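You operate a simulated robot arm through the tools that you are given. There is no shell and no other tool.

You are at the controls of a simulated robot arm. One attempt, no reset.

Task
Tidy up at the top of the bench with three drawers. At the end: the green block brush is in the drawer marked shims; the black cap from the top of the bench with three drawers is in the drawer marked spares; whatever was shut is shut again. Leave all else as you found it, and nothing knocked over (what rides in a drawer may roll over).

Only the result counts: the job must be done as asked and must still hold three seconds after the hand-in. Knocking over, shifting, dropping, spilling or breaking anything else fails it. A push-on lid holds only when it is set on centred and level and pressed home; a screw cap is set on level and turned clockwise until tight.

Robot
A 7-joint arm with a two-finger parallel gripper, fixed in place. Base frame: the origin is at the foot of the arm, x ahead of it, y to its left, z up. Units: cm, degrees, N and s.
With the tool pointing down near the work surface it reaches from about 24 to 68 cm from the base axis. Its first joint turns from -66.0 to 66.0 degrees. Payload 2.4 kg.
The tool frame sits at the grasp point between the pads (the TCP): z along the fingers, y along the line on which they close. The tips reach 3 cm beyond it. Largest opening 9.4 cm; finger width 2.8, thickness 1; the body of the gripper, 5 by 9.6 cm, starts 5.5 cm behind the TCP.
Orientation is told as [roll, pitch, yaw] about the base's x, y, z axes, in that order, counted from this pose: with the fingers straight down and closing along the base's y, the tool's x points along the base's -x, its y along +y and its z along -z.

Tools
- The arm moves only by the tool arm_command. Its argument "targets" is one flat list of numbers, 7 for each row, row after row: the shift along the base's x, y, z in cm, then the turn, a rotation vector about the base's x, y, z in degrees, then the opening, from 0 (shut) to 1 (fully open). In form: [tx, ty, tz, ax, ay, az, gripper, tx, ty, tz, ax, ay, az, gripper, ...]. A call has 1 to 20 rows; each row shifts and turns the commanded pose from where the row before left it. A row lasts 0.2 s, in which the tool goes at most 5 cm and 8.6 degrees; a call with a longer step from one row to the next is refused whole, and so is a gripper value outside its range. Where a pose cannot be reached the arm comes as near as it can. A force on the tool above 40 N (or 10 N above the force at the start of the call, whichever is more), or a blocked arm, ends the call early, and 0.2 s more pass. Each finger travels about 15.3 cm/s and halts on what it meets, pressing with about 28 N; the grip force reading is that of the motor and also rises with nothing between the fingers. The clock runs only during rows and for 0.2 s after the last one: add rows that do not move to give the fingers time. The reply holds the time, the measured pose of the TCP, the force on the tool along the base axes, the opening and the grip force, in the units named above and with some noise, with the torque about the TCP (base axes, N m) and any sound that the robot's microphone picked up.
- Cameras (640 x 400 px; columns grow to the right, rows downward): "scene" is fixed at [4.22, 48.9, 143.05]; the picture's right is [-0.62, -0.78, 0.00], its down [-0.56, 0.44, -0.70] and it looks along [0.55, -0.44, -0.71] (base axes); focal length 321 px, centre (320, 200). "wrist" rides on the gripper at [7.6, 1.4, -10.2] in the tool frame; the picture's right is [-0.18, 0.98, 0.00], its down [-0.75, -0.14, -0.64] and it looks along [-0.63, -0.12, 0.77] (tool axes); focal length 243 px, centre (320, 200). There is no depth. A picture from a camera that has moved, and an enlarged one, comes with that camera's place and axes in the base frame and with its lens.
- capture(camera): a new picture of that camera. The clock stands still meanwhile.
- inspect(camera, box): a new picture of the part [left, top, right, bottom] of that camera's present view, enlarged. The clock stands still meanwhile.
- finish_job(): hands the job in; it is judged then, once.

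Nothing tells you positions but the pictures and the camera data. Unless the task says otherwise, let go and move clear before handing in.

The tools are called after "Request:" as name(argument=value, ...) on one line, values as JSON. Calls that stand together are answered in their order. arm_command: Moves the arm, as the interface text tells. Its arguments: {"type":"object","properties":{"targets":{"type":"array","items":{"type":"number"}}},"required":["targets"]} The other tools are called the same way: capture (camera) takes a picture; inspect (camera, box) takes an enlarged picture of a part of a camera's view; finish_job () hands the job in.

At the start:

```text
time: 0.0
tcp_pos: [40.3, -3.07, 112.01]
ee_rot: [0.0, 0.0, -0.1]
contact_force: [-0.6, 0.7, -0.5]
wrist_torque: [-0.04, -0.01, 0.02]
finger_gap: 9.41
finger_force: 0.0
```

scene: 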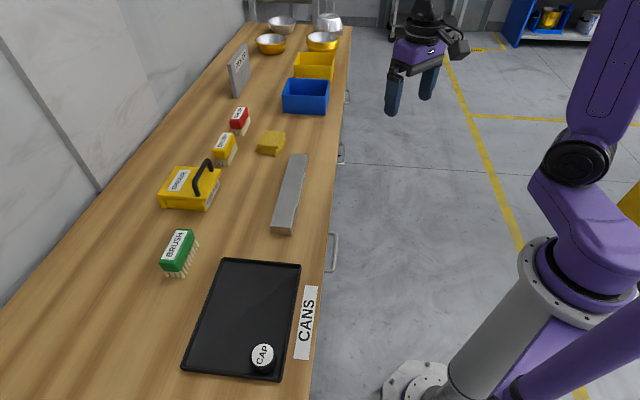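
wrist: 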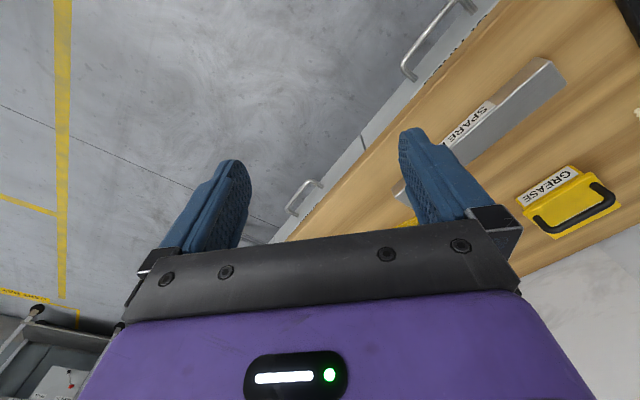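

I see a long bench with the green brush, a black tray with a cap on it, and drawer handles along its front edge. I'll look closer at the details before moving.

Request:
inspect(camera="scene", box=[140, 200, 380, 400])

Request:
inspect(camera="scene", box=[200, 60, 380, 220])

Request:
inspect(camera="wrist", box=[240, 0, 640, 250])

```text
2.00 times, centred on (260, 300) of scene
camera zoom: at [4.22, 48.9, 143.05], right [-0.62, -0.78, 0.0], down [-0.56, 0.44, -0.7], along [0.55, -0.44, -0.71], focal length 641 px, centre (440, 0)
```

zoom: 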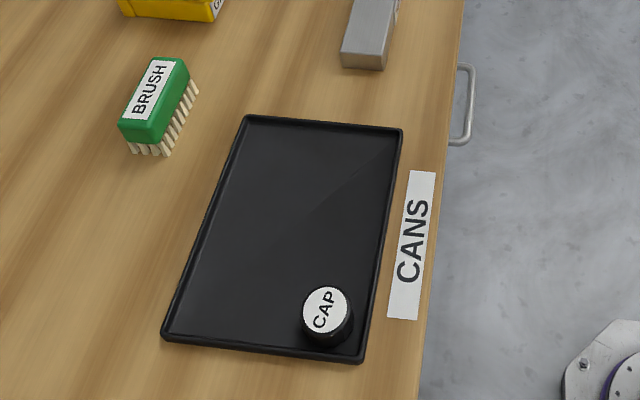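

```text
2.50 times, centred on (290, 140) of scene
camera zoom: at [4.22, 48.9, 143.05], right [-0.62, -0.78, 0.0], down [-0.56, 0.44, -0.7], along [0.55, -0.44, -0.71], focal length 802 px, centre (395, 350)
```

zoom: 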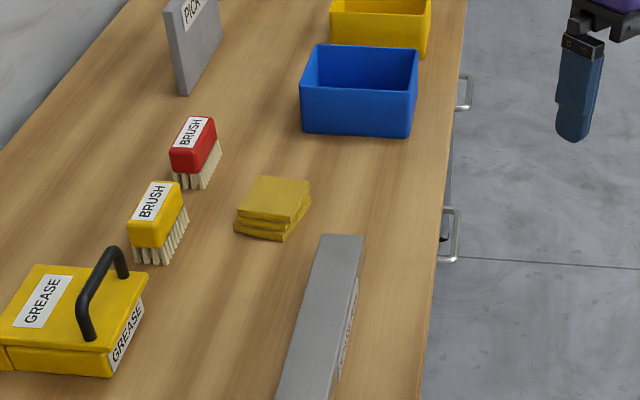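

```text
1.60 times, centred on (440, 125) of wrist
camera zoom: at [32.69, -1.59, 122.2], right [0.18, 0.98, 0.0], down [0.75, -0.14, 0.64], along [0.63, -0.12, -0.77], focal length 388 px, centre (128, 320)
```

zoom: 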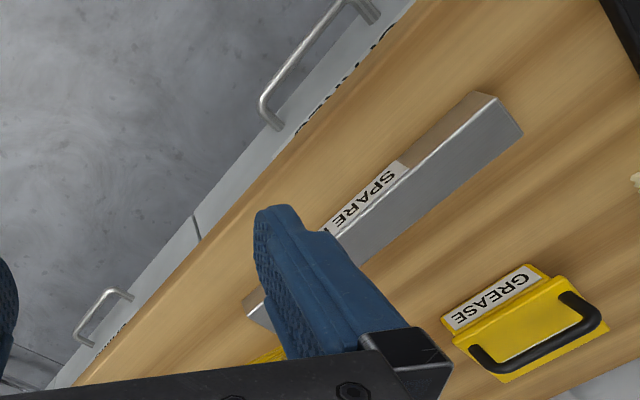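

I see the bench runs at an angle to the base axes, with drawer labels on the fronts below its edge. I'll zoom in more to triangulate the bench height and read labels.

Request:
inspect(camera="scene", box=[250, 140, 350, 240])

Request:
inspect(camera="wrist", box=[380, 0, 580, 125])

Request:
inspect(camera="wrist", box=[260, 150, 420, 250])

Request:
inspect(camera="wrist", box=[480, 100, 640, 250])

```text
4.00 times, centred on (300, 190) of scene
camera zoom: at [4.22, 48.9, 143.05], right [-0.62, -0.78, 0.0], down [-0.56, 0.44, -0.7], along [0.55, -0.44, -0.71], focal length 1283 px, centre (400, 240)
```

zoom: 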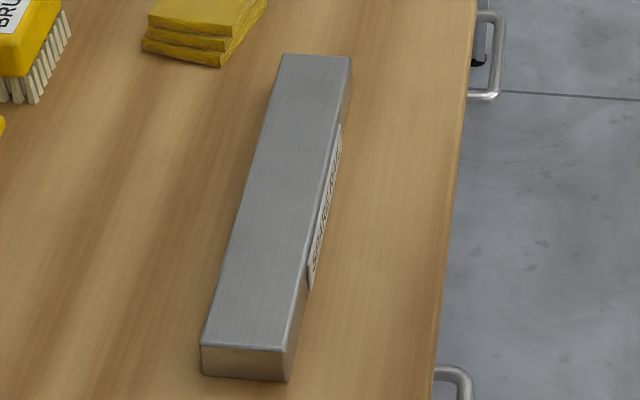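

```text
3.20 times, centred on (480, 62) of wrist
camera zoom: at [32.69, -1.59, 122.2], right [0.18, 0.98, 0.0], down [0.75, -0.14, 0.64], along [0.63, -0.12, -0.77], focal length 776 px, centre (-192, 640)
```

zoom: 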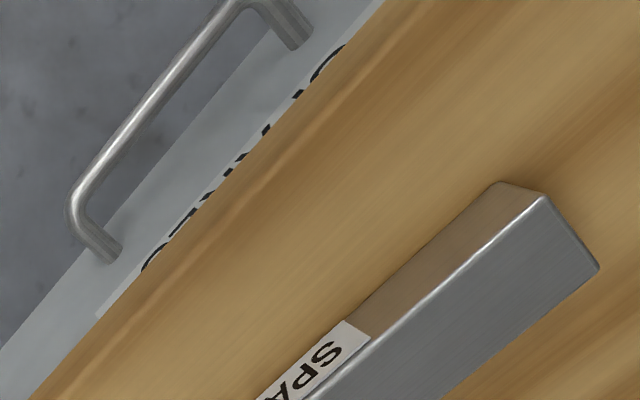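

```text
4.00 times, centred on (340, 200) of wrist
camera zoom: at [32.69, -1.59, 122.2], right [0.18, 0.98, 0.0], down [0.75, -0.14, 0.64], along [0.63, -0.12, -0.77], focal length 970 px, centre (240, 200)
```

zoom: 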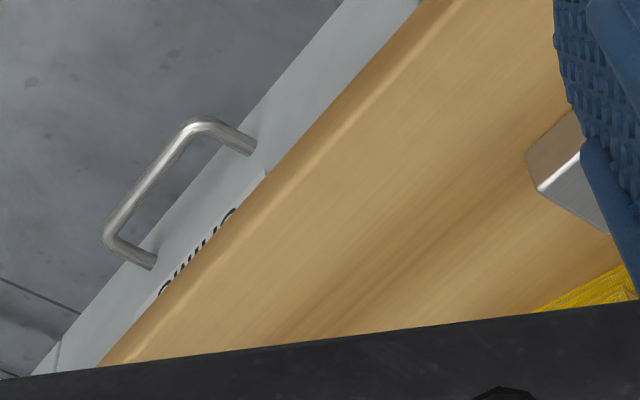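

```text
2.67 times, centred on (560, 175) of wrist
camera zoom: at [32.69, -1.59, 122.2], right [0.18, 0.98, 0.0], down [0.75, -0.14, 0.64], along [0.63, -0.12, -0.77], focal length 647 px, centre (-320, 267)
```

zoom: 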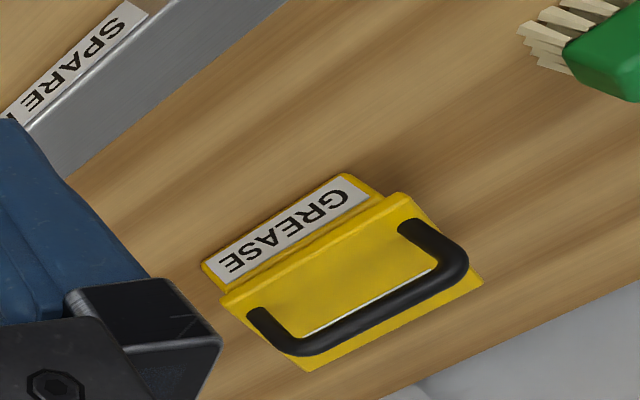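

The bench front runs along about -45° in the base frame, and the bench top is near z=85.4. Handle 1 is at about (39.9, 15.4, 75.1) and handle 2 at about (69, -14, 75). I'll turn the gripper so it closes along the drawer's pull direction, lower it a bit, and then read the labels.

Request:
arm_command(targets=[-1, 2, -2, 0, 0, -7.5, 1, -1, 2, -2, 0, 0, -7.5, 1, -1, 2, -2, 0, 0, -7.5, 1, -1, 2, -2, 0, 0, -7.5, 1, -1, 2, -2, 0, 0, -7.5, 1, -1, 2, -2, 0, 0, -7.5, 1])

```text
time: 1.4
tcp_pos: [34.21, 8.82, 99.9]
ee_rot: [0.0, 0.1, -45.1]
contact_force: [-0.4, -0.4, 0.8]
wrist_torque: [-0.03, -0.01, -0.02]
finger_gap: 9.38
finger_force: 0.1
```

Request:
capture(camera="wrist")

Request:
capture(camera="scene")

```text
taken
camera wrist: at [29.9, 15.34, 110.18], right [0.83, 0.56, 0.0], down [0.43, -0.63, 0.64], along [0.36, -0.53, -0.77], focal length 243 px, centre (320, 200)
```

wrist: 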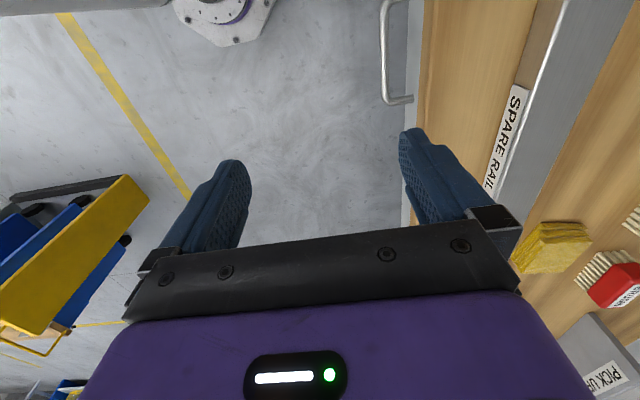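

```text
taken
```

scene: 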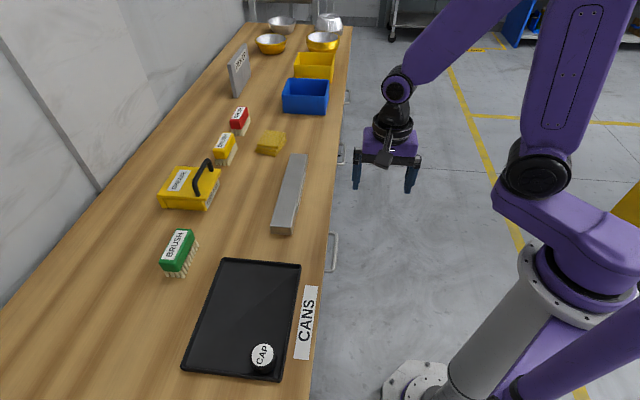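

I'm above the floor in front of drawer 1, with the gripper turned. Next I'll tilt the fingers toward the drawer front and come down so the wrist camera can see the labels.

Request:
arm_command(targets=[-0.5, -0.5, -2, 5.3, -5.3, 0, 0.4, -0.5, -0.5, -2, 5.3, -5.3, 0, 0.4, -0.5, -0.5, -2, 5.3, -5.3, 0, 0.4, -0.5, -0.5, -2, 5.3, -5.3, 0, 0.4, 0, 0, -2, 5.3, -5.3, 0, 0.4, 0, 0, -2, 5.3, -5.3, 0, 0.4])

Request:
capture(camera="wrist")

Request:
capture(camera="scene")

```text
time: 2.8
tcp_pos: [31.66, 8.12, 93.74]
ee_rot: [21.1, 5.1, -43.0]
contact_force: [0.7, -0.5, -0.2]
wrist_torque: [0.0, 0.02, 0.01]
finger_gap: 3.76
finger_force: 0.1
out of reach, approached as far as the arm can: row 3, 4, 5, 6
```

```text
taken
camera wrist: at [25.08, 11.03, 104.38], right [0.78, 0.52, 0.34], down [0.34, -0.81, 0.48], along [0.52, -0.26, -0.81], focal length 243 px, centre (320, 200)
```

wrist: 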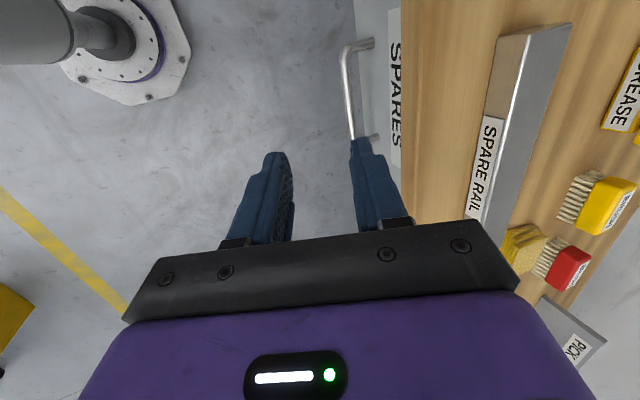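

```text
taken
```

scene: 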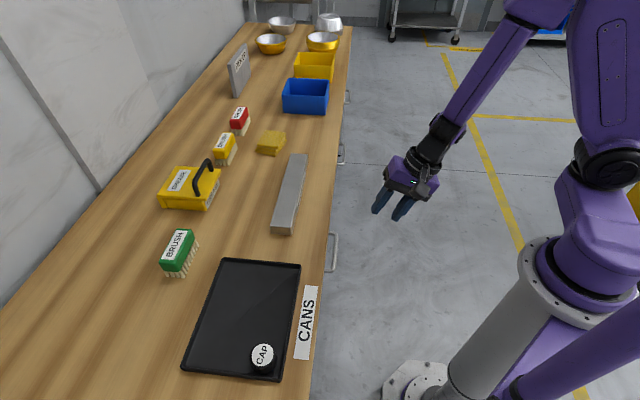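

The drawer nearest the robot is marked SPARES. The steep tilt isn't reachable this close to the base, so I'll check the commanded state and zoom in on the handle.

Request:
arm_command(targets=[0, 0, 0, 0, 0, 0, 0.4])

Request:
inspect(camera="wrist", box=[320, 0, 480, 160])

Request:
inspect(camera="scene", box=[290, 210, 390, 290])

```text
time: 3.2
tcp_pos: [31.56, 8.12, 93.78]
ee_rot: [21.1, 5.3, -43.1]
contact_force: [-0.2, -0.6, 0.1]
wrist_torque: [0.01, 0.0, 0.0]
finger_gap: 3.78
finger_force: 0.1
```

```text
2.50 times, centred on (400, 80) of wrist
camera zoom: at [25.09, 11.03, 104.39], right [0.78, 0.52, 0.34], down [0.34, -0.81, 0.48], along [0.52, -0.26, -0.81], focal length 606 px, centre (120, 500)
```

zoom: 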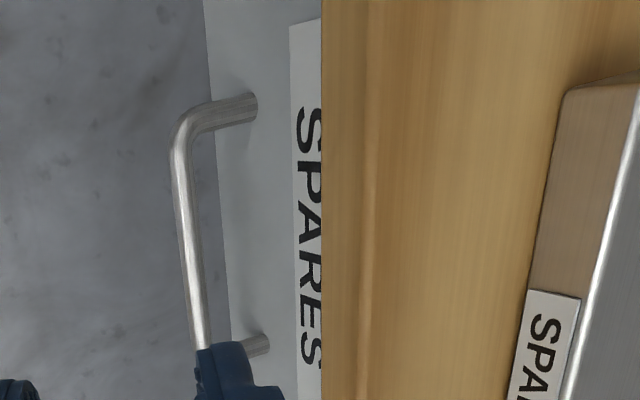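

```text
5.00 times, centred on (340, 250) of scene
camera zoom: at [4.22, 48.9, 143.05], right [-0.62, -0.78, 0.0], down [-0.56, 0.44, -0.7], along [0.55, -0.44, -0.71], focal length 1604 px, centre (220, -50)
```

zoom: 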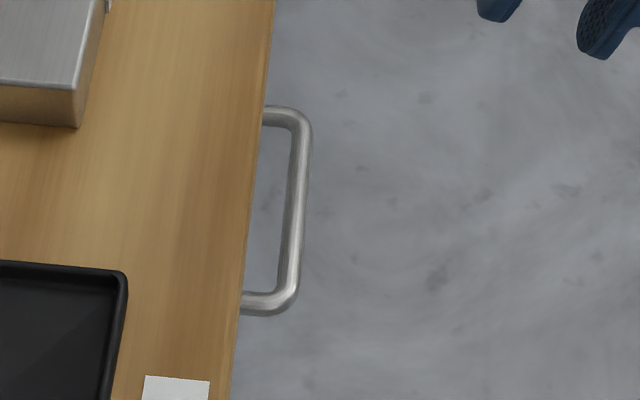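

The SPARES bar centre is at about u=17.9, n=39.1, z≈74.5 in bench coordinates, where u runs along the bench and n points into it. I'll step toward the bench and see whether the tilt becomes reachable.

Request:
arm_command(targets=[2, 2, 0, 0, 0, 0, 0.4, 2, 2, 0, 0, 0, 0, 0.4])

```text
time: 3.8
tcp_pos: [35.66, 12.23, 93.94]
ee_rot: [21.1, 5.2, -43.2]
contact_force: [0.7, 0.0, -0.1]
wrist_torque: [-0.04, 0.0, -0.01]
finger_gap: 3.77
finger_force: 0.0
```

The commanded pose restarts from the reached pose, so I'm at n≈33.9, z≈93.9 with about 22° tilt. I'll add tilt gradually here.

Request:
arm_command(targets=[0, 0, 0, 3.5, -3.5, 0, 0.4, 0, 0, 0, 3.5, -3.5, 0, 0.4])

```text
time: 4.4
tcp_pos: [35.57, 12.1, 93.76]
ee_rot: [31.0, 4.8, -42.3]
contact_force: [0.2, -0.1, 0.2]
wrist_torque: [0.04, 0.01, 0.01]
finger_gap: 3.75
finger_force: 0.1
```

The tilt is now about 31°, with the closing axis square to the handle bar. I'll move to a pre-grasp about 10 cm back from the bar along the fingers.

Request:
arm_command(targets=[0.6, -0.45, -3.5, 0, 0, 0, 0.32, 0.6, -0.45, -3.5, 0, 0, 0, 0.32, 0.6, -0.5, -3.7, 0, 0, 0, 0.32])

Request:
capture(camera="wrist")

Request:
inspect(camera="scene", box=[280, 150, 480, 290])

```text
time: 5.2
tcp_pos: [36.96, 10.46, 82.89]
ee_rot: [31.0, 4.7, -42.2]
contact_force: [-0.4, 0.0, 0.5]
wrist_torque: [0.01, -0.01, 0.01]
finger_gap: 3.02
finger_force: 0.0
```

```text
taken
camera wrist: at [29.31, 12.07, 93.04], right [0.73, 0.47, 0.49], down [0.28, -0.87, 0.41], along [0.62, -0.17, -0.77], focal length 243 px, centre (320, 200)
```

wrist: 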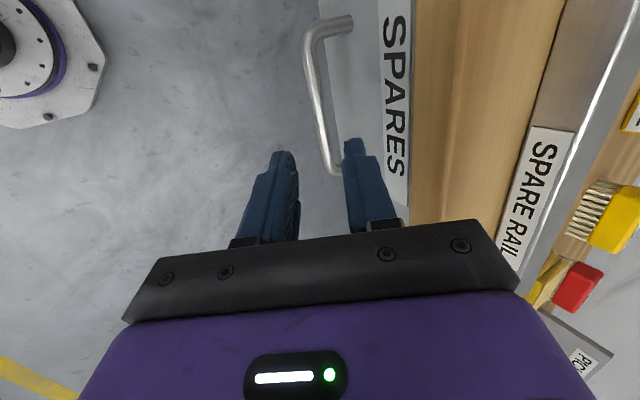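

```text
2.86 times, centred on (380, 220) of scene
camera zoom: at [4.22, 48.9, 143.05], right [-0.62, -0.78, 0.0], down [-0.56, 0.44, -0.7], along [0.55, -0.44, -0.71], focal length 916 px, centre (149, 143)
```

zoom: 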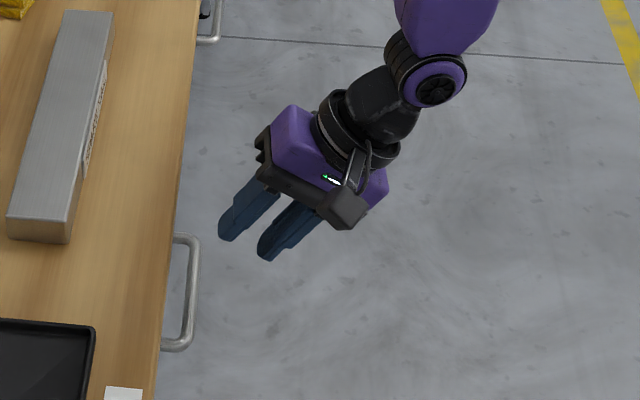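

The bar sits ahead of the fingers as estimated. I'll go in most of the way along the finger direction and then check.

Request:
arm_command(targets=[1.0, 1.35, -2.4, 0, 0, 0, 0.32, 1.0, 1.35, -2.4, 0, 0, 0, 0.32])

Request:
capture(camera="wrist")

Request:
inspect(camera="scene", box=[290, 180, 410, 280])

```text
time: 5.8
tcp_pos: [39.1, 13.3, 78.34]
ee_rot: [31.0, 4.7, -42.3]
contact_force: [-0.3, 0.5, 0.5]
wrist_torque: [0.03, 0.02, 0.03]
finger_gap: 3.02
finger_force: 0.0
```

```text
taken
camera wrist: at [31.32, 14.9, 88.41], right [0.73, 0.47, 0.49], down [0.28, -0.87, 0.41], along [0.62, -0.17, -0.77], focal length 243 px, centre (320, 200)
```

wrist: 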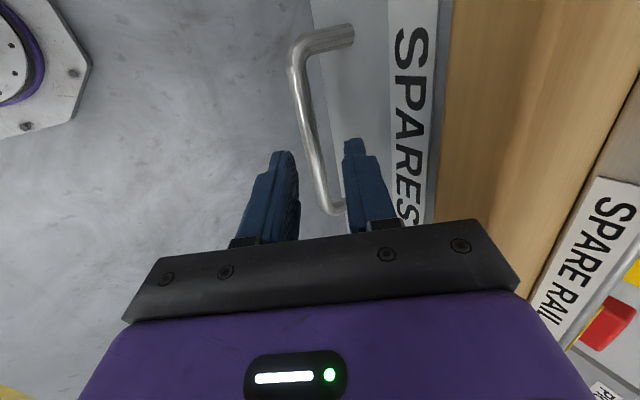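

```text
4.00 times, centred on (350, 230) of scene
camera zoom: at [4.22, 48.9, 143.05], right [-0.62, -0.78, 0.0], down [-0.56, 0.44, -0.7], along [0.55, -0.44, -0.71], focal length 1283 px, centre (200, 80)
```

zoom: 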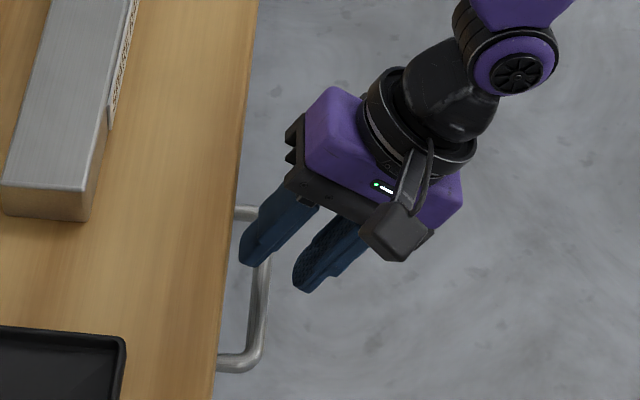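

The bar is between the two fingers. I'll go the last stretch and close on it.

Request:
arm_command(targets=[0.4, 0.55, -1.35, 0, 0, 0, 0.32, 0.4, 0.55, -1.35, 0, 0, 0, 0.32])

Request:
capture(camera="wrist")

Request:
inspect(camera="scene", box=[290, 180, 410, 280])

```text
time: 6.4
tcp_pos: [40.03, 14.38, 75.51]
ee_rot: [31.1, 4.6, -42.2]
contact_force: [1.2, -0.3, 0.9]
wrist_torque: [-0.02, 0.02, 0.03]
finger_gap: 3.03
finger_force: 0.1
```

```text
taken
camera wrist: at [32.14, 16.03, 85.66], right [0.73, 0.47, 0.49], down [0.28, -0.87, 0.41], along [0.62, -0.17, -0.77], focal length 243 px, centre (320, 200)
```

wrist: 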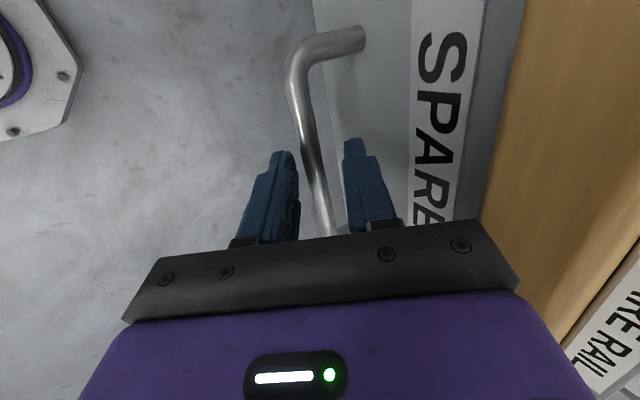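

```text
4.00 times, centred on (350, 230) of scene
camera zoom: at [4.22, 48.9, 143.05], right [-0.62, -0.78, 0.0], down [-0.56, 0.44, -0.7], along [0.55, -0.44, -0.71], focal length 1283 px, centre (200, 80)
```

zoom: 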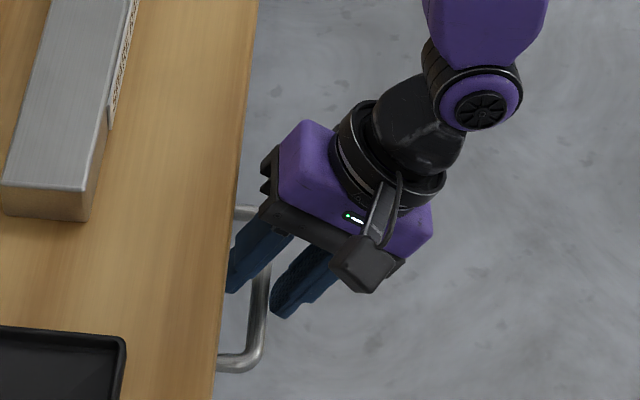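

The bar lies between the fingers, so I'm closing on it.

Request:
arm_command(targets=[0, 0, 0, 0, 0, 0, 0.05, 0, 0, 0, 0, 0, 0, 0.05, 0, 0, 0, 0, 0, 0, 0.05])

Request:
capture(camera="wrist")

```text
time: 7.2
tcp_pos: [39.77, 14.36, 75.3]
ee_rot: [30.6, 4.8, -42.2]
contact_force: [-0.3, -7.7, -22.3]
wrist_torque: [-0.78, -0.31, 1.02]
finger_gap: 1.18
finger_force: 45.2
```

```text
taken
camera wrist: at [32.04, 15.93, 85.56], right [0.74, 0.47, 0.48], down [0.28, -0.86, 0.42], along [0.62, -0.17, -0.77], focal length 243 px, centre (320, 200)
```

wrist: 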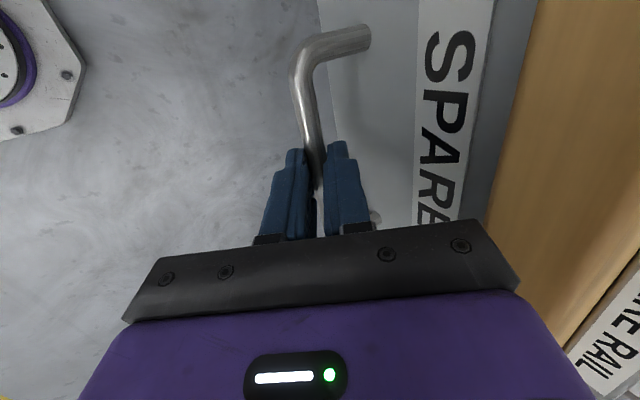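

The bar (1.2 cm thick) is gripped. I'll relieve the vertical strain and pull gently along -n.

Request:
arm_command(targets=[-0.05, -0.05, -0.3, 0, 0, 0, 0.05, -0.7, -0.7, 0, 0, 0, 0, 0.05, -0.7, -0.7, 0, 0, 0, 0, 0.05])

```text
time: 7.6
tcp_pos: [39.84, 14.33, 75.36]
ee_rot: [30.8, 4.6, -41.9]
contact_force: [-6.0, -5.2, 12.0]
wrist_torque: [-0.52, -0.51, 0.28]
finger_gap: 1.17
finger_force: 44.7
stopped in row 2: the force on the tool passed its limit at 41 N (the readings are from after the stop); the commanded pose is now the measured one
```

The force limit tripped on the first pull. I'll try much gentler, smaller pulls to see if the drawer gives.

Request:
arm_command(targets=[0, 0, 0, 0, 0, 0, 0.05, -0.1, -0.1, 0, 0, 0, 0, 0.05, -0.1, -0.1, 0, 0, 0, 0, 0.05])

```text
time: 8.4
tcp_pos: [39.62, 14.2, 75.32]
ee_rot: [31.1, 4.7, -41.9]
contact_force: [2.7, 0.3, 1.4]
wrist_torque: [0.09, -0.1, 0.99]
finger_gap: 1.18
finger_force: 44.9
```

Request:
arm_command(targets=[-0.2, -0.2, 0, 0, 0, 0, 0.05, -0.2, -0.2, 0, 0, 0, 0, 0.05, -0.2, -0.2, 0, 0, 0, 0, 0.05])

```text
time: 9.2
tcp_pos: [39.04, 13.56, 75.43]
ee_rot: [31.0, 4.7, -42.1]
contact_force: [3.5, -2.9, -4.6]
wrist_torque: [-0.06, 0.03, 1.13]
finger_gap: 1.17
finger_force: 45.4
```

Request:
capture(camera="wrist")

Request:
inspect(camera="scene", box=[290, 180, 410, 280])

```text
taken
camera wrist: at [31.23, 15.1, 85.51], right [0.73, 0.48, 0.49], down [0.29, -0.86, 0.41], along [0.62, -0.16, -0.77], focal length 243 px, centre (320, 200)
```

wrist: 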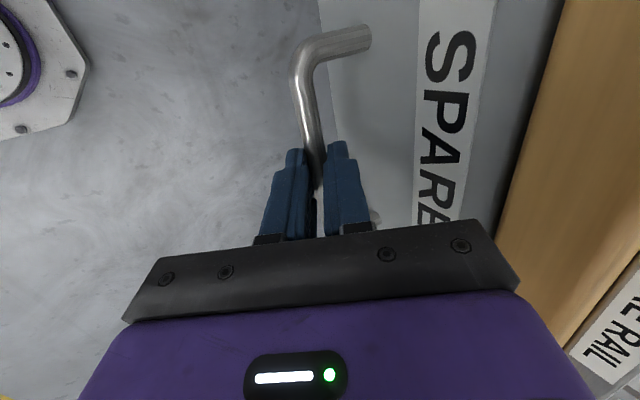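

```text
4.00 times, centred on (350, 230) of scene
camera zoom: at [4.23, 48.9, 143.05], right [-0.62, -0.78, 0.0], down [-0.56, 0.44, -0.7], along [0.55, -0.44, -0.71], focal length 1283 px, centre (200, 80)
```

zoom: 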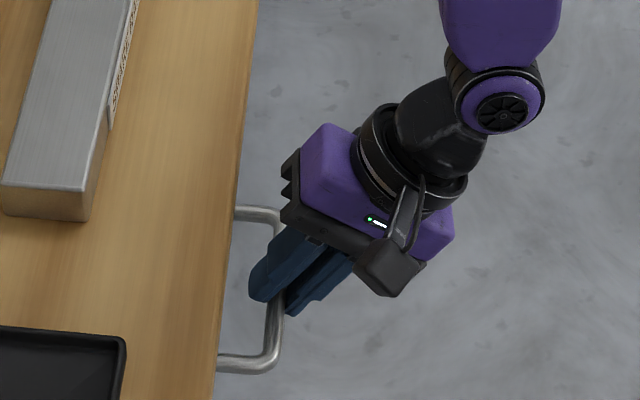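

The drawer is sliding out, as the label has moved clear of the bench edge. I'll keep pulling a bit faster.

Request:
arm_command(targets=[-0.3, -0.3, 0, 0, 0, 0, 0.05, -0.4, -0.4, 0, 0, 0, 0, 0.05, -0.4, -0.4, 0, 0, 0, 0, 0.05, -0.4, -0.4, 0, 0, 0, 0, 0.05, -0.4, -0.4, 0, 0, 0, 0, 0.05, -0.4, -0.4, 0, 0, 0, 0, 0.05, -0.4, -0.4, 0, 0, 0, 0, 0.05, -0.4, -0.4, 0, 0, 0, 0, 0.05, -0.4, -0.4, 0, 0, 0, 0, 0.05, -0.4, -0.4, 0, 0, 0, 0, 0.05])

```text
time: 11.4
tcp_pos: [35.1, 9.69, 75.47]
ee_rot: [30.9, 4.8, -41.9]
contact_force: [-4.2, 7.3, 3.0]
wrist_torque: [-0.62, -0.7, 0.12]
finger_gap: 1.16
finger_force: 44.6
```

Request:
arm_command(targets=[-0.3, -0.3, 0, -0.7, 0.7, 0, 0.05, -0.4, -0.4, 0, -0.7, 0.7, 0, 0.05, -0.4, -0.4, 0, -0.7, 0.7, 0, 0.05, -0.4, -0.4, 0, -0.7, 0.7, 0, 0.05, -0.4, -0.4, 0, -0.7, 0.7, 0, 0.05, -0.4, -0.4, 0, -0.7, 0.7, 0, 0.05, -0.4, -0.4, 0, -0.7, 0.7, 0, 0.05, -0.4, -0.4, 0, -0.7, 0.7, 0, 0.05])

Request:
capture(camera="scene")

Request:
capture(camera="wrist")

```text
time: 12.4
tcp_pos: [33.97, 8.46, 75.41]
ee_rot: [27.8, 4.9, -42.0]
contact_force: [-3.9, -0.7, 7.1]
wrist_torque: [-0.48, -0.42, 0.06]
finger_gap: 1.18
finger_force: 45.0
stopped in row 4: the force on the tool passed its limit at 43 N (the readings are from after the stop); the commanded pose is now the measured one
```

```text
taken
```

scene: 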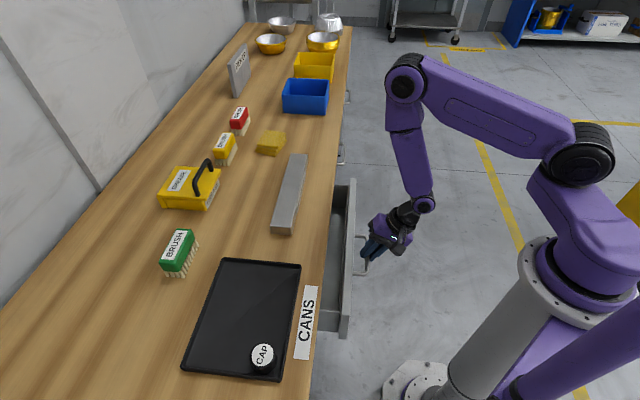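

```text
taken
camera wrist: at [26.53, 10.35, 85.76], right [0.75, 0.5, 0.44], down [0.31, -0.85, 0.43], along [0.59, -0.19, -0.78], focal length 243 px, centre (320, 200)
```

wrist: 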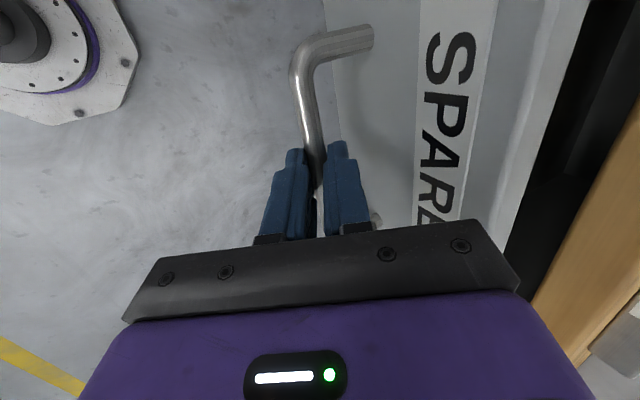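

The drawer is about 8 cm open and sliding well; the rotation while gripping caused the force spike. I'll continue with a pure pull.

Request:
arm_command(targets=[-0.15, -0.15, 0, 0, 0, 0, 0.05, -0.3, -0.3, 0, 0, 0, 0, 0.05, -0.4, -0.4, 0, 0, 0, 0, 0.05, -0.4, -0.4, 0, 0, 0, 0, 0.05, -0.4, -0.4, 0, 0, 0, 0, 0.05, -0.4, -0.4, 0, 0, 0, 0, 0.05, -0.4, -0.4, 0, 0, 0, 0, 0.05, -0.4, -0.4, 0, 0, 0, 0, 0.05])

```text
time: 14.2
tcp_pos: [31.13, 5.6, 75.43]
ee_rot: [28.0, 5.0, -42.0]
contact_force: [-5.7, 8.6, 14.3]
wrist_torque: [0.35, 0.17, 0.7]
finger_gap: 1.19
finger_force: 45.1
```

Request:
arm_command(targets=[-0.1, -0.1, 0.1, 0, 0, 0, 0.05, -0.3, -0.3, 0, 0, 0, 0, 0.05, -0.4, -0.4, 0, 0, 0, 0, 0.05, -0.4, -0.4, 0, 0, 0, 0, 0.05, -0.4, -0.4, 0, 0, 0, 0, 0.05, -0.4, -0.4, 0, 0, 0, 0, 0.05, -0.4, -0.4, 0, 0, 0, 0, 0.05])

Request:
capture(camera="scene")

Request:
inspect(camera="scene", box=[280, 150, 440, 350])

```text
time: 15.3
tcp_pos: [29.76, 4.18, 75.47]
ee_rot: [27.5, 4.9, -42.2]
contact_force: [1.2, -3.9, -1.0]
wrist_torque: [-0.02, -0.01, 0.72]
finger_gap: 1.17
finger_force: 45.0
stopped in row 5: the force on the tool passed its limit at 43 N (the readings are from after the stop); the commanded pose is now the measured one
```

```text
taken
```

scene: 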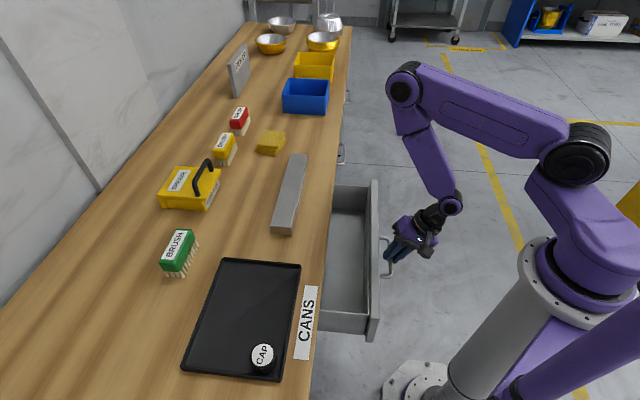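

```text
2.00 times, centred on (360, 250) of scene
camera zoom: at [4.22, 48.89, 143.06], right [-0.62, -0.78, 0.0], down [-0.56, 0.44, -0.7], along [0.55, -0.44, -0.71], focal length 641 px, centre (240, 100)
```

zoom: 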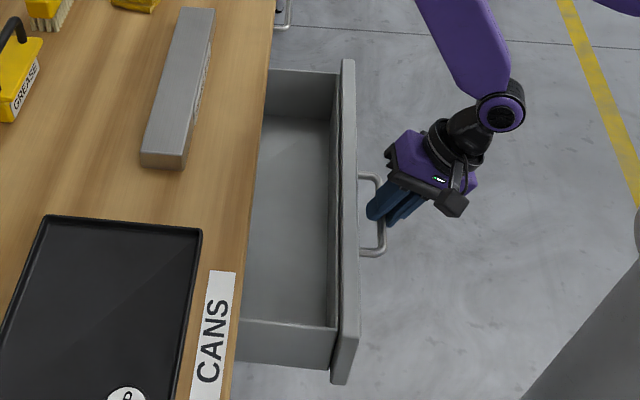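

The SPARES drawer is about 14 cm open and empty, which is enough room. I'll let go of the handle, back off along the fingers and rise.

Request:
arm_command(targets=[0, 0, 0, 0, 0, 0, 0.32, 0, 0, 0, 0, 0, 0, 0.32, -0.3, -0.45, 1.05, 0, 0, 0, 0.32, -0.3, -0.45, 1.05, 0, 0, 0, 0.32, -0.3, -0.45, 1.05, 0, 0, 0, 0.32, 0, 0, 3, 0, 0, 0, 0.32, 0, 0, 4, 0, 0, 0, 0.32, 0, 0, 4, 0, 0, 0, 0.32])

Request:
capture(camera="scene")

Request:
capture(camera="wrist")

```text
time: 17.1
tcp_pos: [30.04, 3.41, 89.05]
ee_rot: [27.5, 4.9, -42.3]
contact_force: [0.1, -0.4, 1.1]
wrist_torque: [0.0, 0.01, 0.01]
finger_gap: 3.02
finger_force: 0.1
out of reach, approached as far as the arm can: row 8
```

```text
taken
```

scene: 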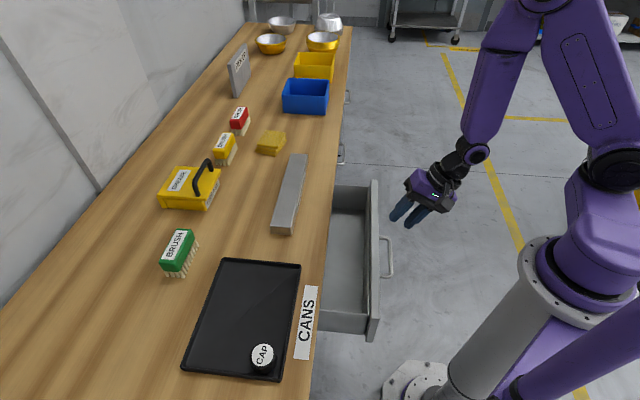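

```text
taken
camera wrist: at [22.68, 5.48, 99.45], right [0.75, 0.5, 0.44], down [0.3, -0.85, 0.44], along [0.59, -0.2, -0.79], focal length 243 px, centre (320, 200)
```

wrist: 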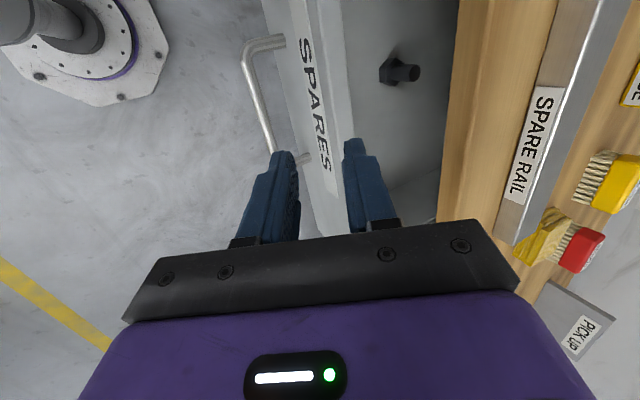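

The drawer is open and released. There's a small dark object lying inside the drawer, so I'll look closer at it.

Request:
inspect(camera="wrist", box=[320, 10, 480, 130])

Request:
inspect(camera="scene", box=[300, 170, 420, 350])

```text
3.33 times, centred on (400, 70) of wrist
camera zoom: at [22.68, 5.48, 99.45], right [0.75, 0.5, 0.44], down [0.3, -0.85, 0.44], along [0.59, -0.2, -0.79], focal length 809 px, centre (53, 633)
```

zoom: 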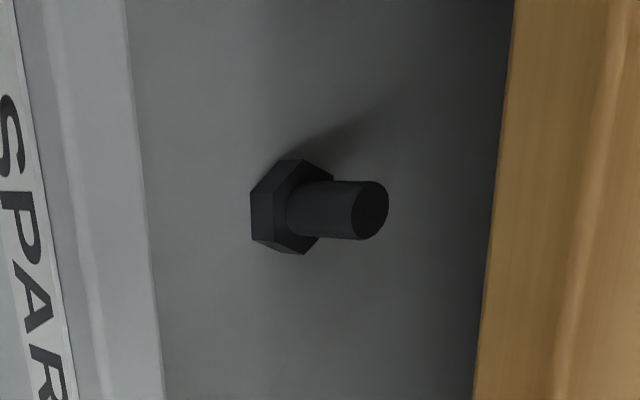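

```text
2.22 times, centred on (360, 260) of scene
camera zoom: at [4.22, 48.9, 143.05], right [-0.62, -0.78, 0.0], down [-0.56, 0.44, -0.7], along [0.55, -0.44, -0.71], focal length 713 px, centre (231, 67)
```

zoom: 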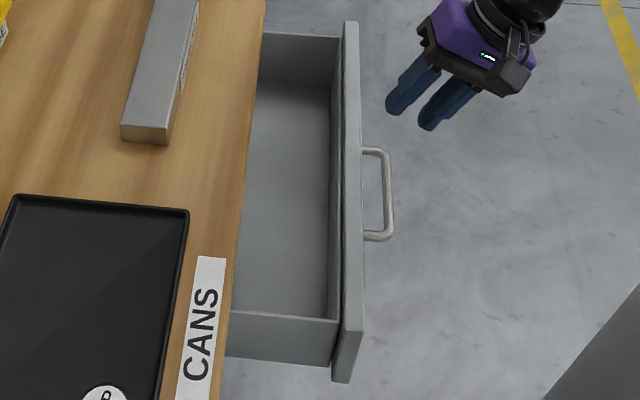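

A black bolt stands inside the SPARES drawer, just under the bench edge. I'll place the cap well away from it. Next I'll rise, level the tool, turn it, and go look at the cap on the tray.

Request:
arm_command(targets=[0, 1, 3.4, -3.9, 3.9, 0, 0.6, 0, 1, 3.4, -3.9, 3.9, 0, 0.6, 0, 1, 3.4, -3.9, 3.9, 0, 0.6, 0, 1, 3.4, -3.9, 3.9, 0, 0.6, 0, 1, 3.4, -3.9, 3.9, 0, 0.6])

```text
time: 18.3
tcp_pos: [29.7, 8.61, 104.39]
ee_rot: [0.2, 6.2, -45.2]
contact_force: [0.6, -1.8, -0.4]
wrist_torque: [0.04, 0.02, 0.0]
finger_gap: 5.64
finger_force: 0.1
out of reach, approached as far as the arm can: row 2, 3
```

Request:
arm_command(targets=[0, 4, 0.5, -4.4, -4.4, 0, 0.6, -0.9, 4.5, 0, 0, 0, 7.5, 0.6, -0.9, 4.5, 0, 0, 0, 7.5, 0.6, -0.9, 4.5, 0, 0, 0, 7.5, 0.6, -0.9, 4.5, 0, 0, 0, 7.5, 0.6, -0.9, 4.5, 0, 0, 0, 7.5, 0.6, -0.9, 4, 0, 0, 0, 7.5, 0.6])

Request:
capture(camera="wrist")

Request:
capture(camera="scene")

```text
time: 19.9
tcp_pos: [24.49, 38.85, 104.96]
ee_rot: [-0.2, -0.6, 0.4]
contact_force: [0.0, 0.8, 0.2]
wrist_torque: [0.01, 0.01, -0.02]
finger_gap: 5.64
finger_force: 0.0
```

```text
taken
camera wrist: at [16.68, 40.38, 115.23], right [0.18, 0.98, 0.0], down [0.75, -0.14, 0.65], along [0.64, -0.12, -0.76], focal length 243 px, centre (320, 200)
```

wrist: 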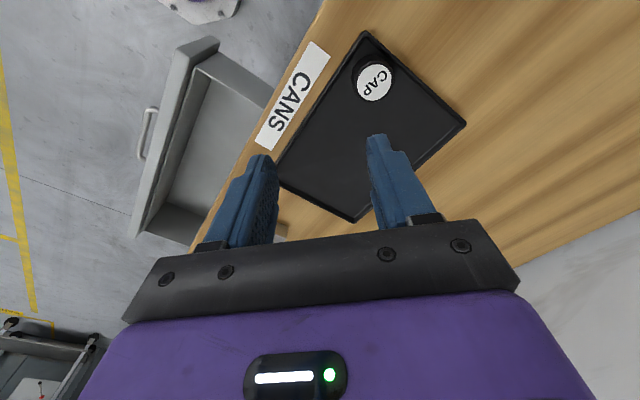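

```text
taken
```

scene: 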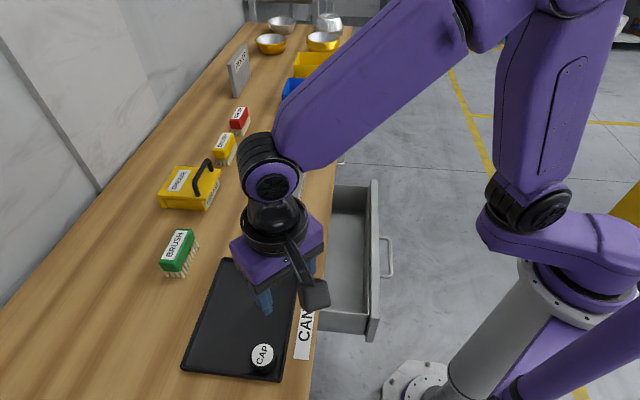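

Request:
inspect(camera="wrist", box=[320, 20, 440, 120])

Request:
inspect(camera="scene", box=[220, 320, 300, 390])

```text
4.00 times, centred on (380, 70) of wrist
camera zoom: at [16.68, 40.38, 115.23], right [0.18, 0.98, 0.0], down [0.75, -0.14, 0.65], along [0.64, -0.12, -0.76], focal length 970 px, centre (80, 720)
```

zoom: 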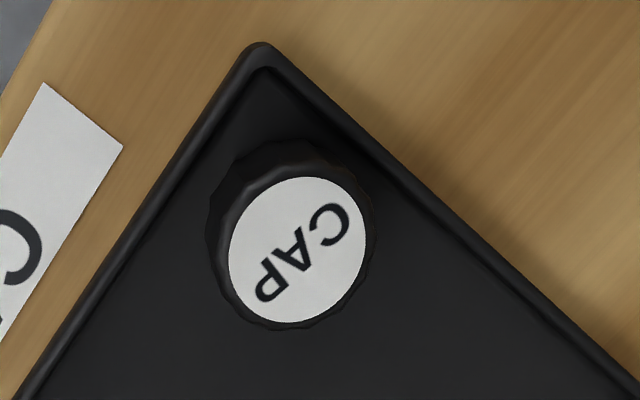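

```text
5.71 times, centred on (260, 355) of scene
camera zoom: at [4.22, 48.9, 143.05], right [-0.62, -0.78, 0.0], down [-0.56, 0.44, -0.7], along [0.55, -0.44, -0.71], focal length 1833 px, centre (663, -686)
```

zoom: 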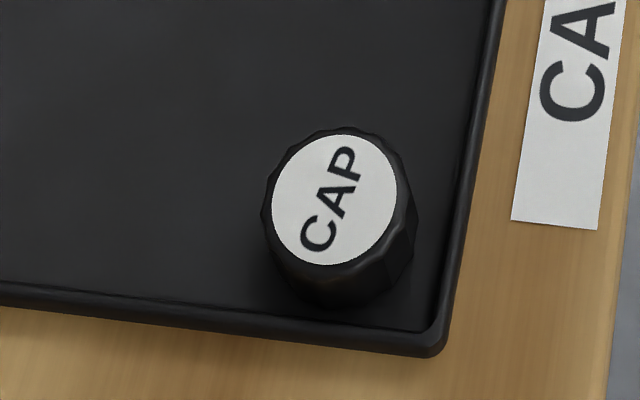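

The cap (about 4.2 cm across and 3 cm tall) is at about (24.3, 44.4), close to two tray rims. I'll move over it and turn so the fingers close across the bench depth, where there is more room.

Request:
arm_command(targets=[0, 1.1, 0, 0, 0, -8, 0.65, 0, 1.1, 0, 0, 0, -8, 0.65, 0, 1.1, 0, 0, 0, -8, 0.65, 0, 1.1, 0, 0, 0, -8, 0.65, -0.1, 1.1, 0, 0, 0, -8, 0.65])

Request:
capture(camera="wrist")

```text
time: 21.1
tcp_pos: [24.15, 44.44, 104.78]
ee_rot: [-0.2, -0.6, -40.1]
contact_force: [0.2, 0.0, -0.7]
wrist_torque: [0.0, 0.02, 0.01]
finger_gap: 6.1
finger_force: 0.0
```

```text
taken
camera wrist: at [19.21, 50.56, 114.95], right [0.77, 0.63, 0.0], down [0.48, -0.59, 0.65], along [0.41, -0.5, -0.76], focal length 243 px, centre (320, 200)
```

wrist: 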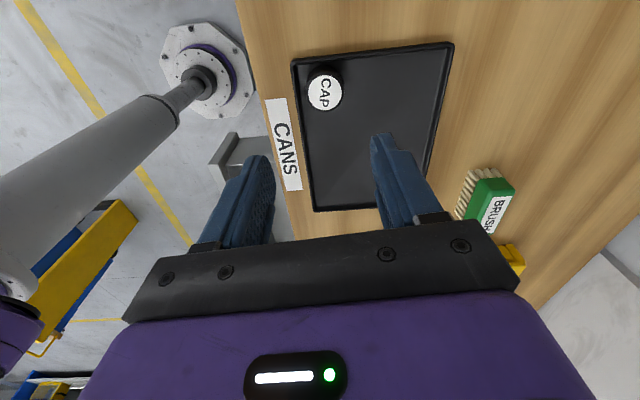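

The orientation is reachable here. I'll come down over the cap and re-check the alignment.

Request:
arm_command(targets=[0.05, 0.2, -3, 0, 0, 0, 0.65, 0.05, 0.2, -3, 0, 0, 0, 0.65, 0, 0, -2, 0, 0, 0, 0.65])

Request:
capture(camera="wrist")

Request:
inspect(camera="wrist", box=[240, 60, 400, 180])

Request:
inspect(camera="scene", box=[200, 280, 320, 390])

```text
time: 21.9
tcp_pos: [24.23, 44.82, 96.78]
ee_rot: [-0.2, -0.6, -39.9]
contact_force: [-0.4, -0.6, 0.0]
wrist_torque: [0.05, 0.01, -0.03]
finger_gap: 6.12
finger_force: 0.1
```

```text
taken
camera wrist: at [19.2, 50.95, 107.04], right [0.77, 0.64, 0.0], down [0.48, -0.59, 0.65], along [0.41, -0.5, -0.76], focal length 243 px, centre (320, 200)
```

wrist: 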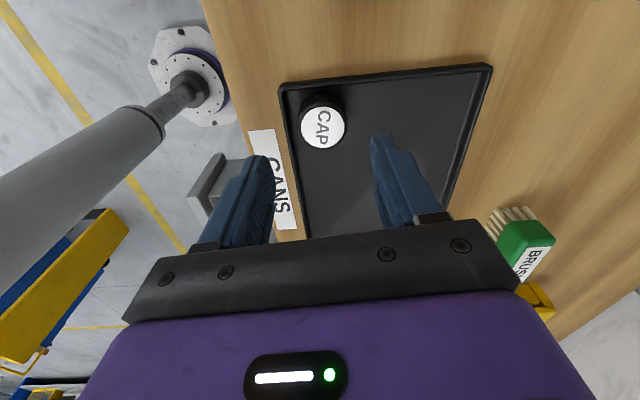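

```text
3.33 times, centred on (320, 120) of wrist
camera zoom: at [19.2, 50.95, 107.04], right [0.77, 0.64, 0.0], down [0.48, -0.59, 0.65], along [0.41, -0.5, -0.76], focal length 809 px, centre (320, 467)
```

zoom: 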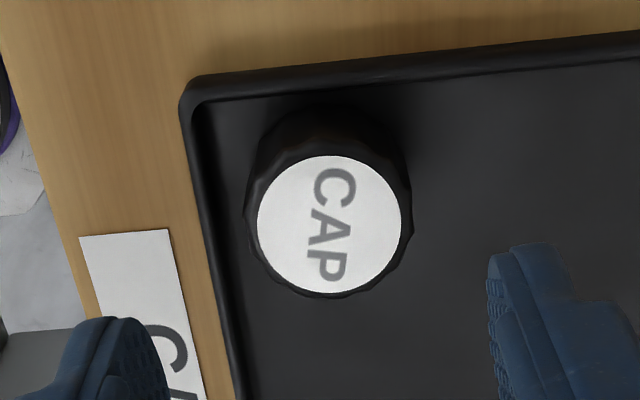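

```text
3.64 times, centred on (260, 335) of scene
camera zoom: at [4.22, 48.9, 143.05], right [-0.62, -0.78, 0.0], down [-0.56, 0.44, -0.7], along [0.55, -0.44, -0.71], focal length 1166 px, centre (538, -291)
```

zoom: 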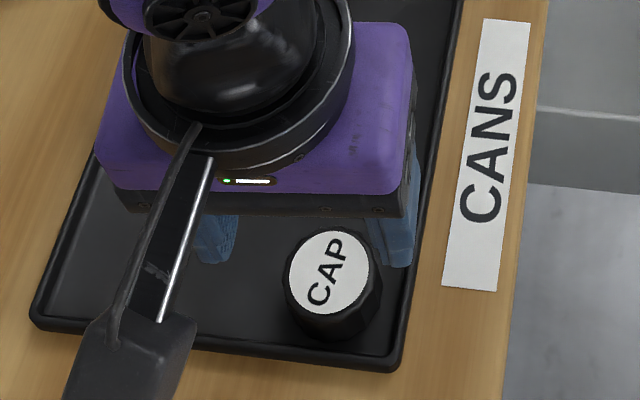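

The cap centre is about (24.7, 44.6) with its top near z=88. I'll descend so the tips end just above the tray rim and check.

Request:
arm_command(targets=[0.25, -0.1, -2.5, 0, 0, 0, 0.65, 0.2, -0.1, -2.5, 0, 0, 0, 0.65, 0, 0, -1.3, 0, 0, 0, 0.65])

Request:
capture(camera="wrist")

Request:
inspect(camera="scene", box=[200, 290, 320, 390])

```text
time: 22.7
tcp_pos: [24.99, 44.49, 90.48]
ee_rot: [-0.1, -0.7, -40.0]
contact_force: [0.0, -0.2, 0.6]
wrist_torque: [0.03, 0.01, -0.01]
finger_gap: 6.1
finger_force: 0.0
```

```text
taken
camera wrist: at [19.94, 50.56, 100.73], right [0.77, 0.64, 0.0], down [0.48, -0.59, 0.65], along [0.41, -0.5, -0.76], focal length 243 px, centre (320, 200)
```

wrist: 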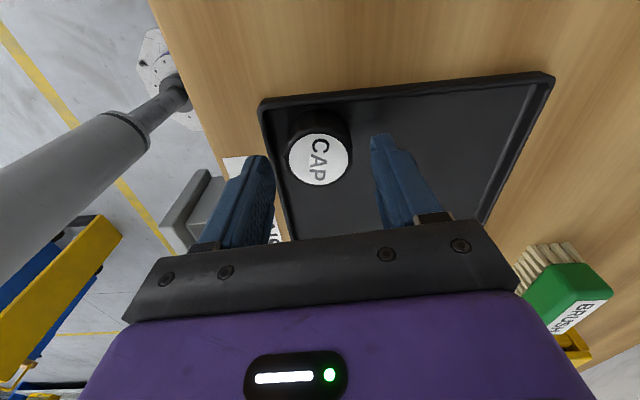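

```text
4.00 times, centred on (260, 340) of scene
camera zoom: at [4.22, 48.9, 143.05], right [-0.62, -0.78, 0.0], down [-0.56, 0.44, -0.7], along [0.55, -0.44, -0.71], focal length 1283 px, centre (560, -360)
```

zoom: 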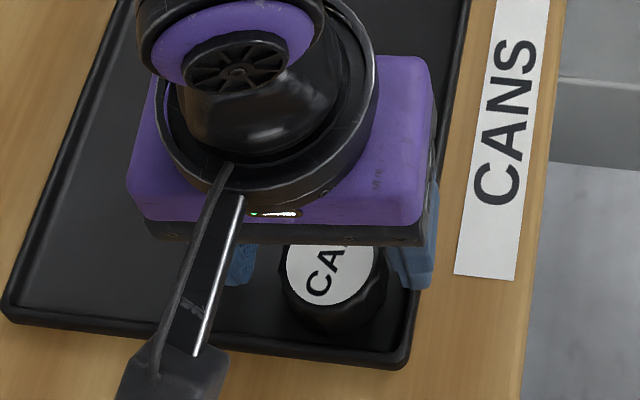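

The cap is centred between the fingers. I'll go down slightly more and close.

Request:
arm_command(targets=[0, 0, -0.3, 0, 0, 0, 0.65, -0.1, 0.1, -0.3, 0, 0, 0, 0.65])

Request:
inspect(camera="wrist", box=[200, 70, 440, 240])

```text
time: 23.3
tcp_pos: [24.81, 44.73, 89.98]
ee_rot: [-0.1, -0.6, -39.8]
contact_force: [0.6, 0.8, 0.5]
wrist_torque: [0.04, -0.01, 0.01]
finger_gap: 6.1
finger_force: 0.2
```

```text
2.35 times, centred on (320, 155) of wrist
camera zoom: at [19.74, 50.75, 100.12], right [0.77, 0.64, 0.0], down [0.48, -0.59, 0.65], along [0.41, -0.5, -0.76], focal length 571 px, centre (320, 306)
```

zoom: 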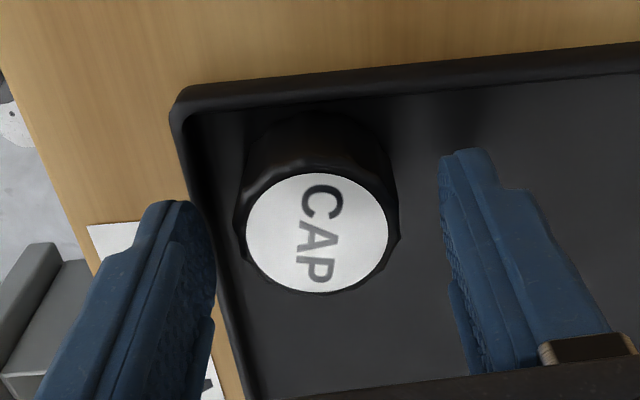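

Request:
arm_command(targets=[0, 0, 0, 0, 0, 0, 0.4, 0, 0, 0, 0, 0, 0, 0.35, 0, 0, 0, 0, 0, 0, 0.35, 0, 0, 0, 0, 0, 0, 0.35])

Request:
inspect(camera="wrist", box=[200, 70, 440, 240])

```text
time: 24.3
tcp_pos: [24.87, 44.52, 89.93]
ee_rot: [-0.2, -0.5, -39.9]
contact_force: [-0.2, -0.5, -0.1]
wrist_torque: [0.02, 0.0, -0.01]
finger_gap: 3.9
finger_force: 28.3
```

```text
2.35 times, centred on (320, 155) of wrist
camera zoom: at [19.75, 50.74, 100.11], right [0.77, 0.64, 0.0], down [0.48, -0.59, 0.65], along [0.41, -0.5, -0.76], focal length 571 px, centre (320, 306)
```

zoom: 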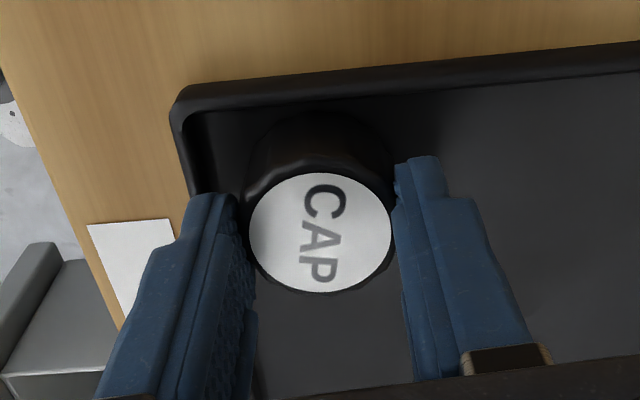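

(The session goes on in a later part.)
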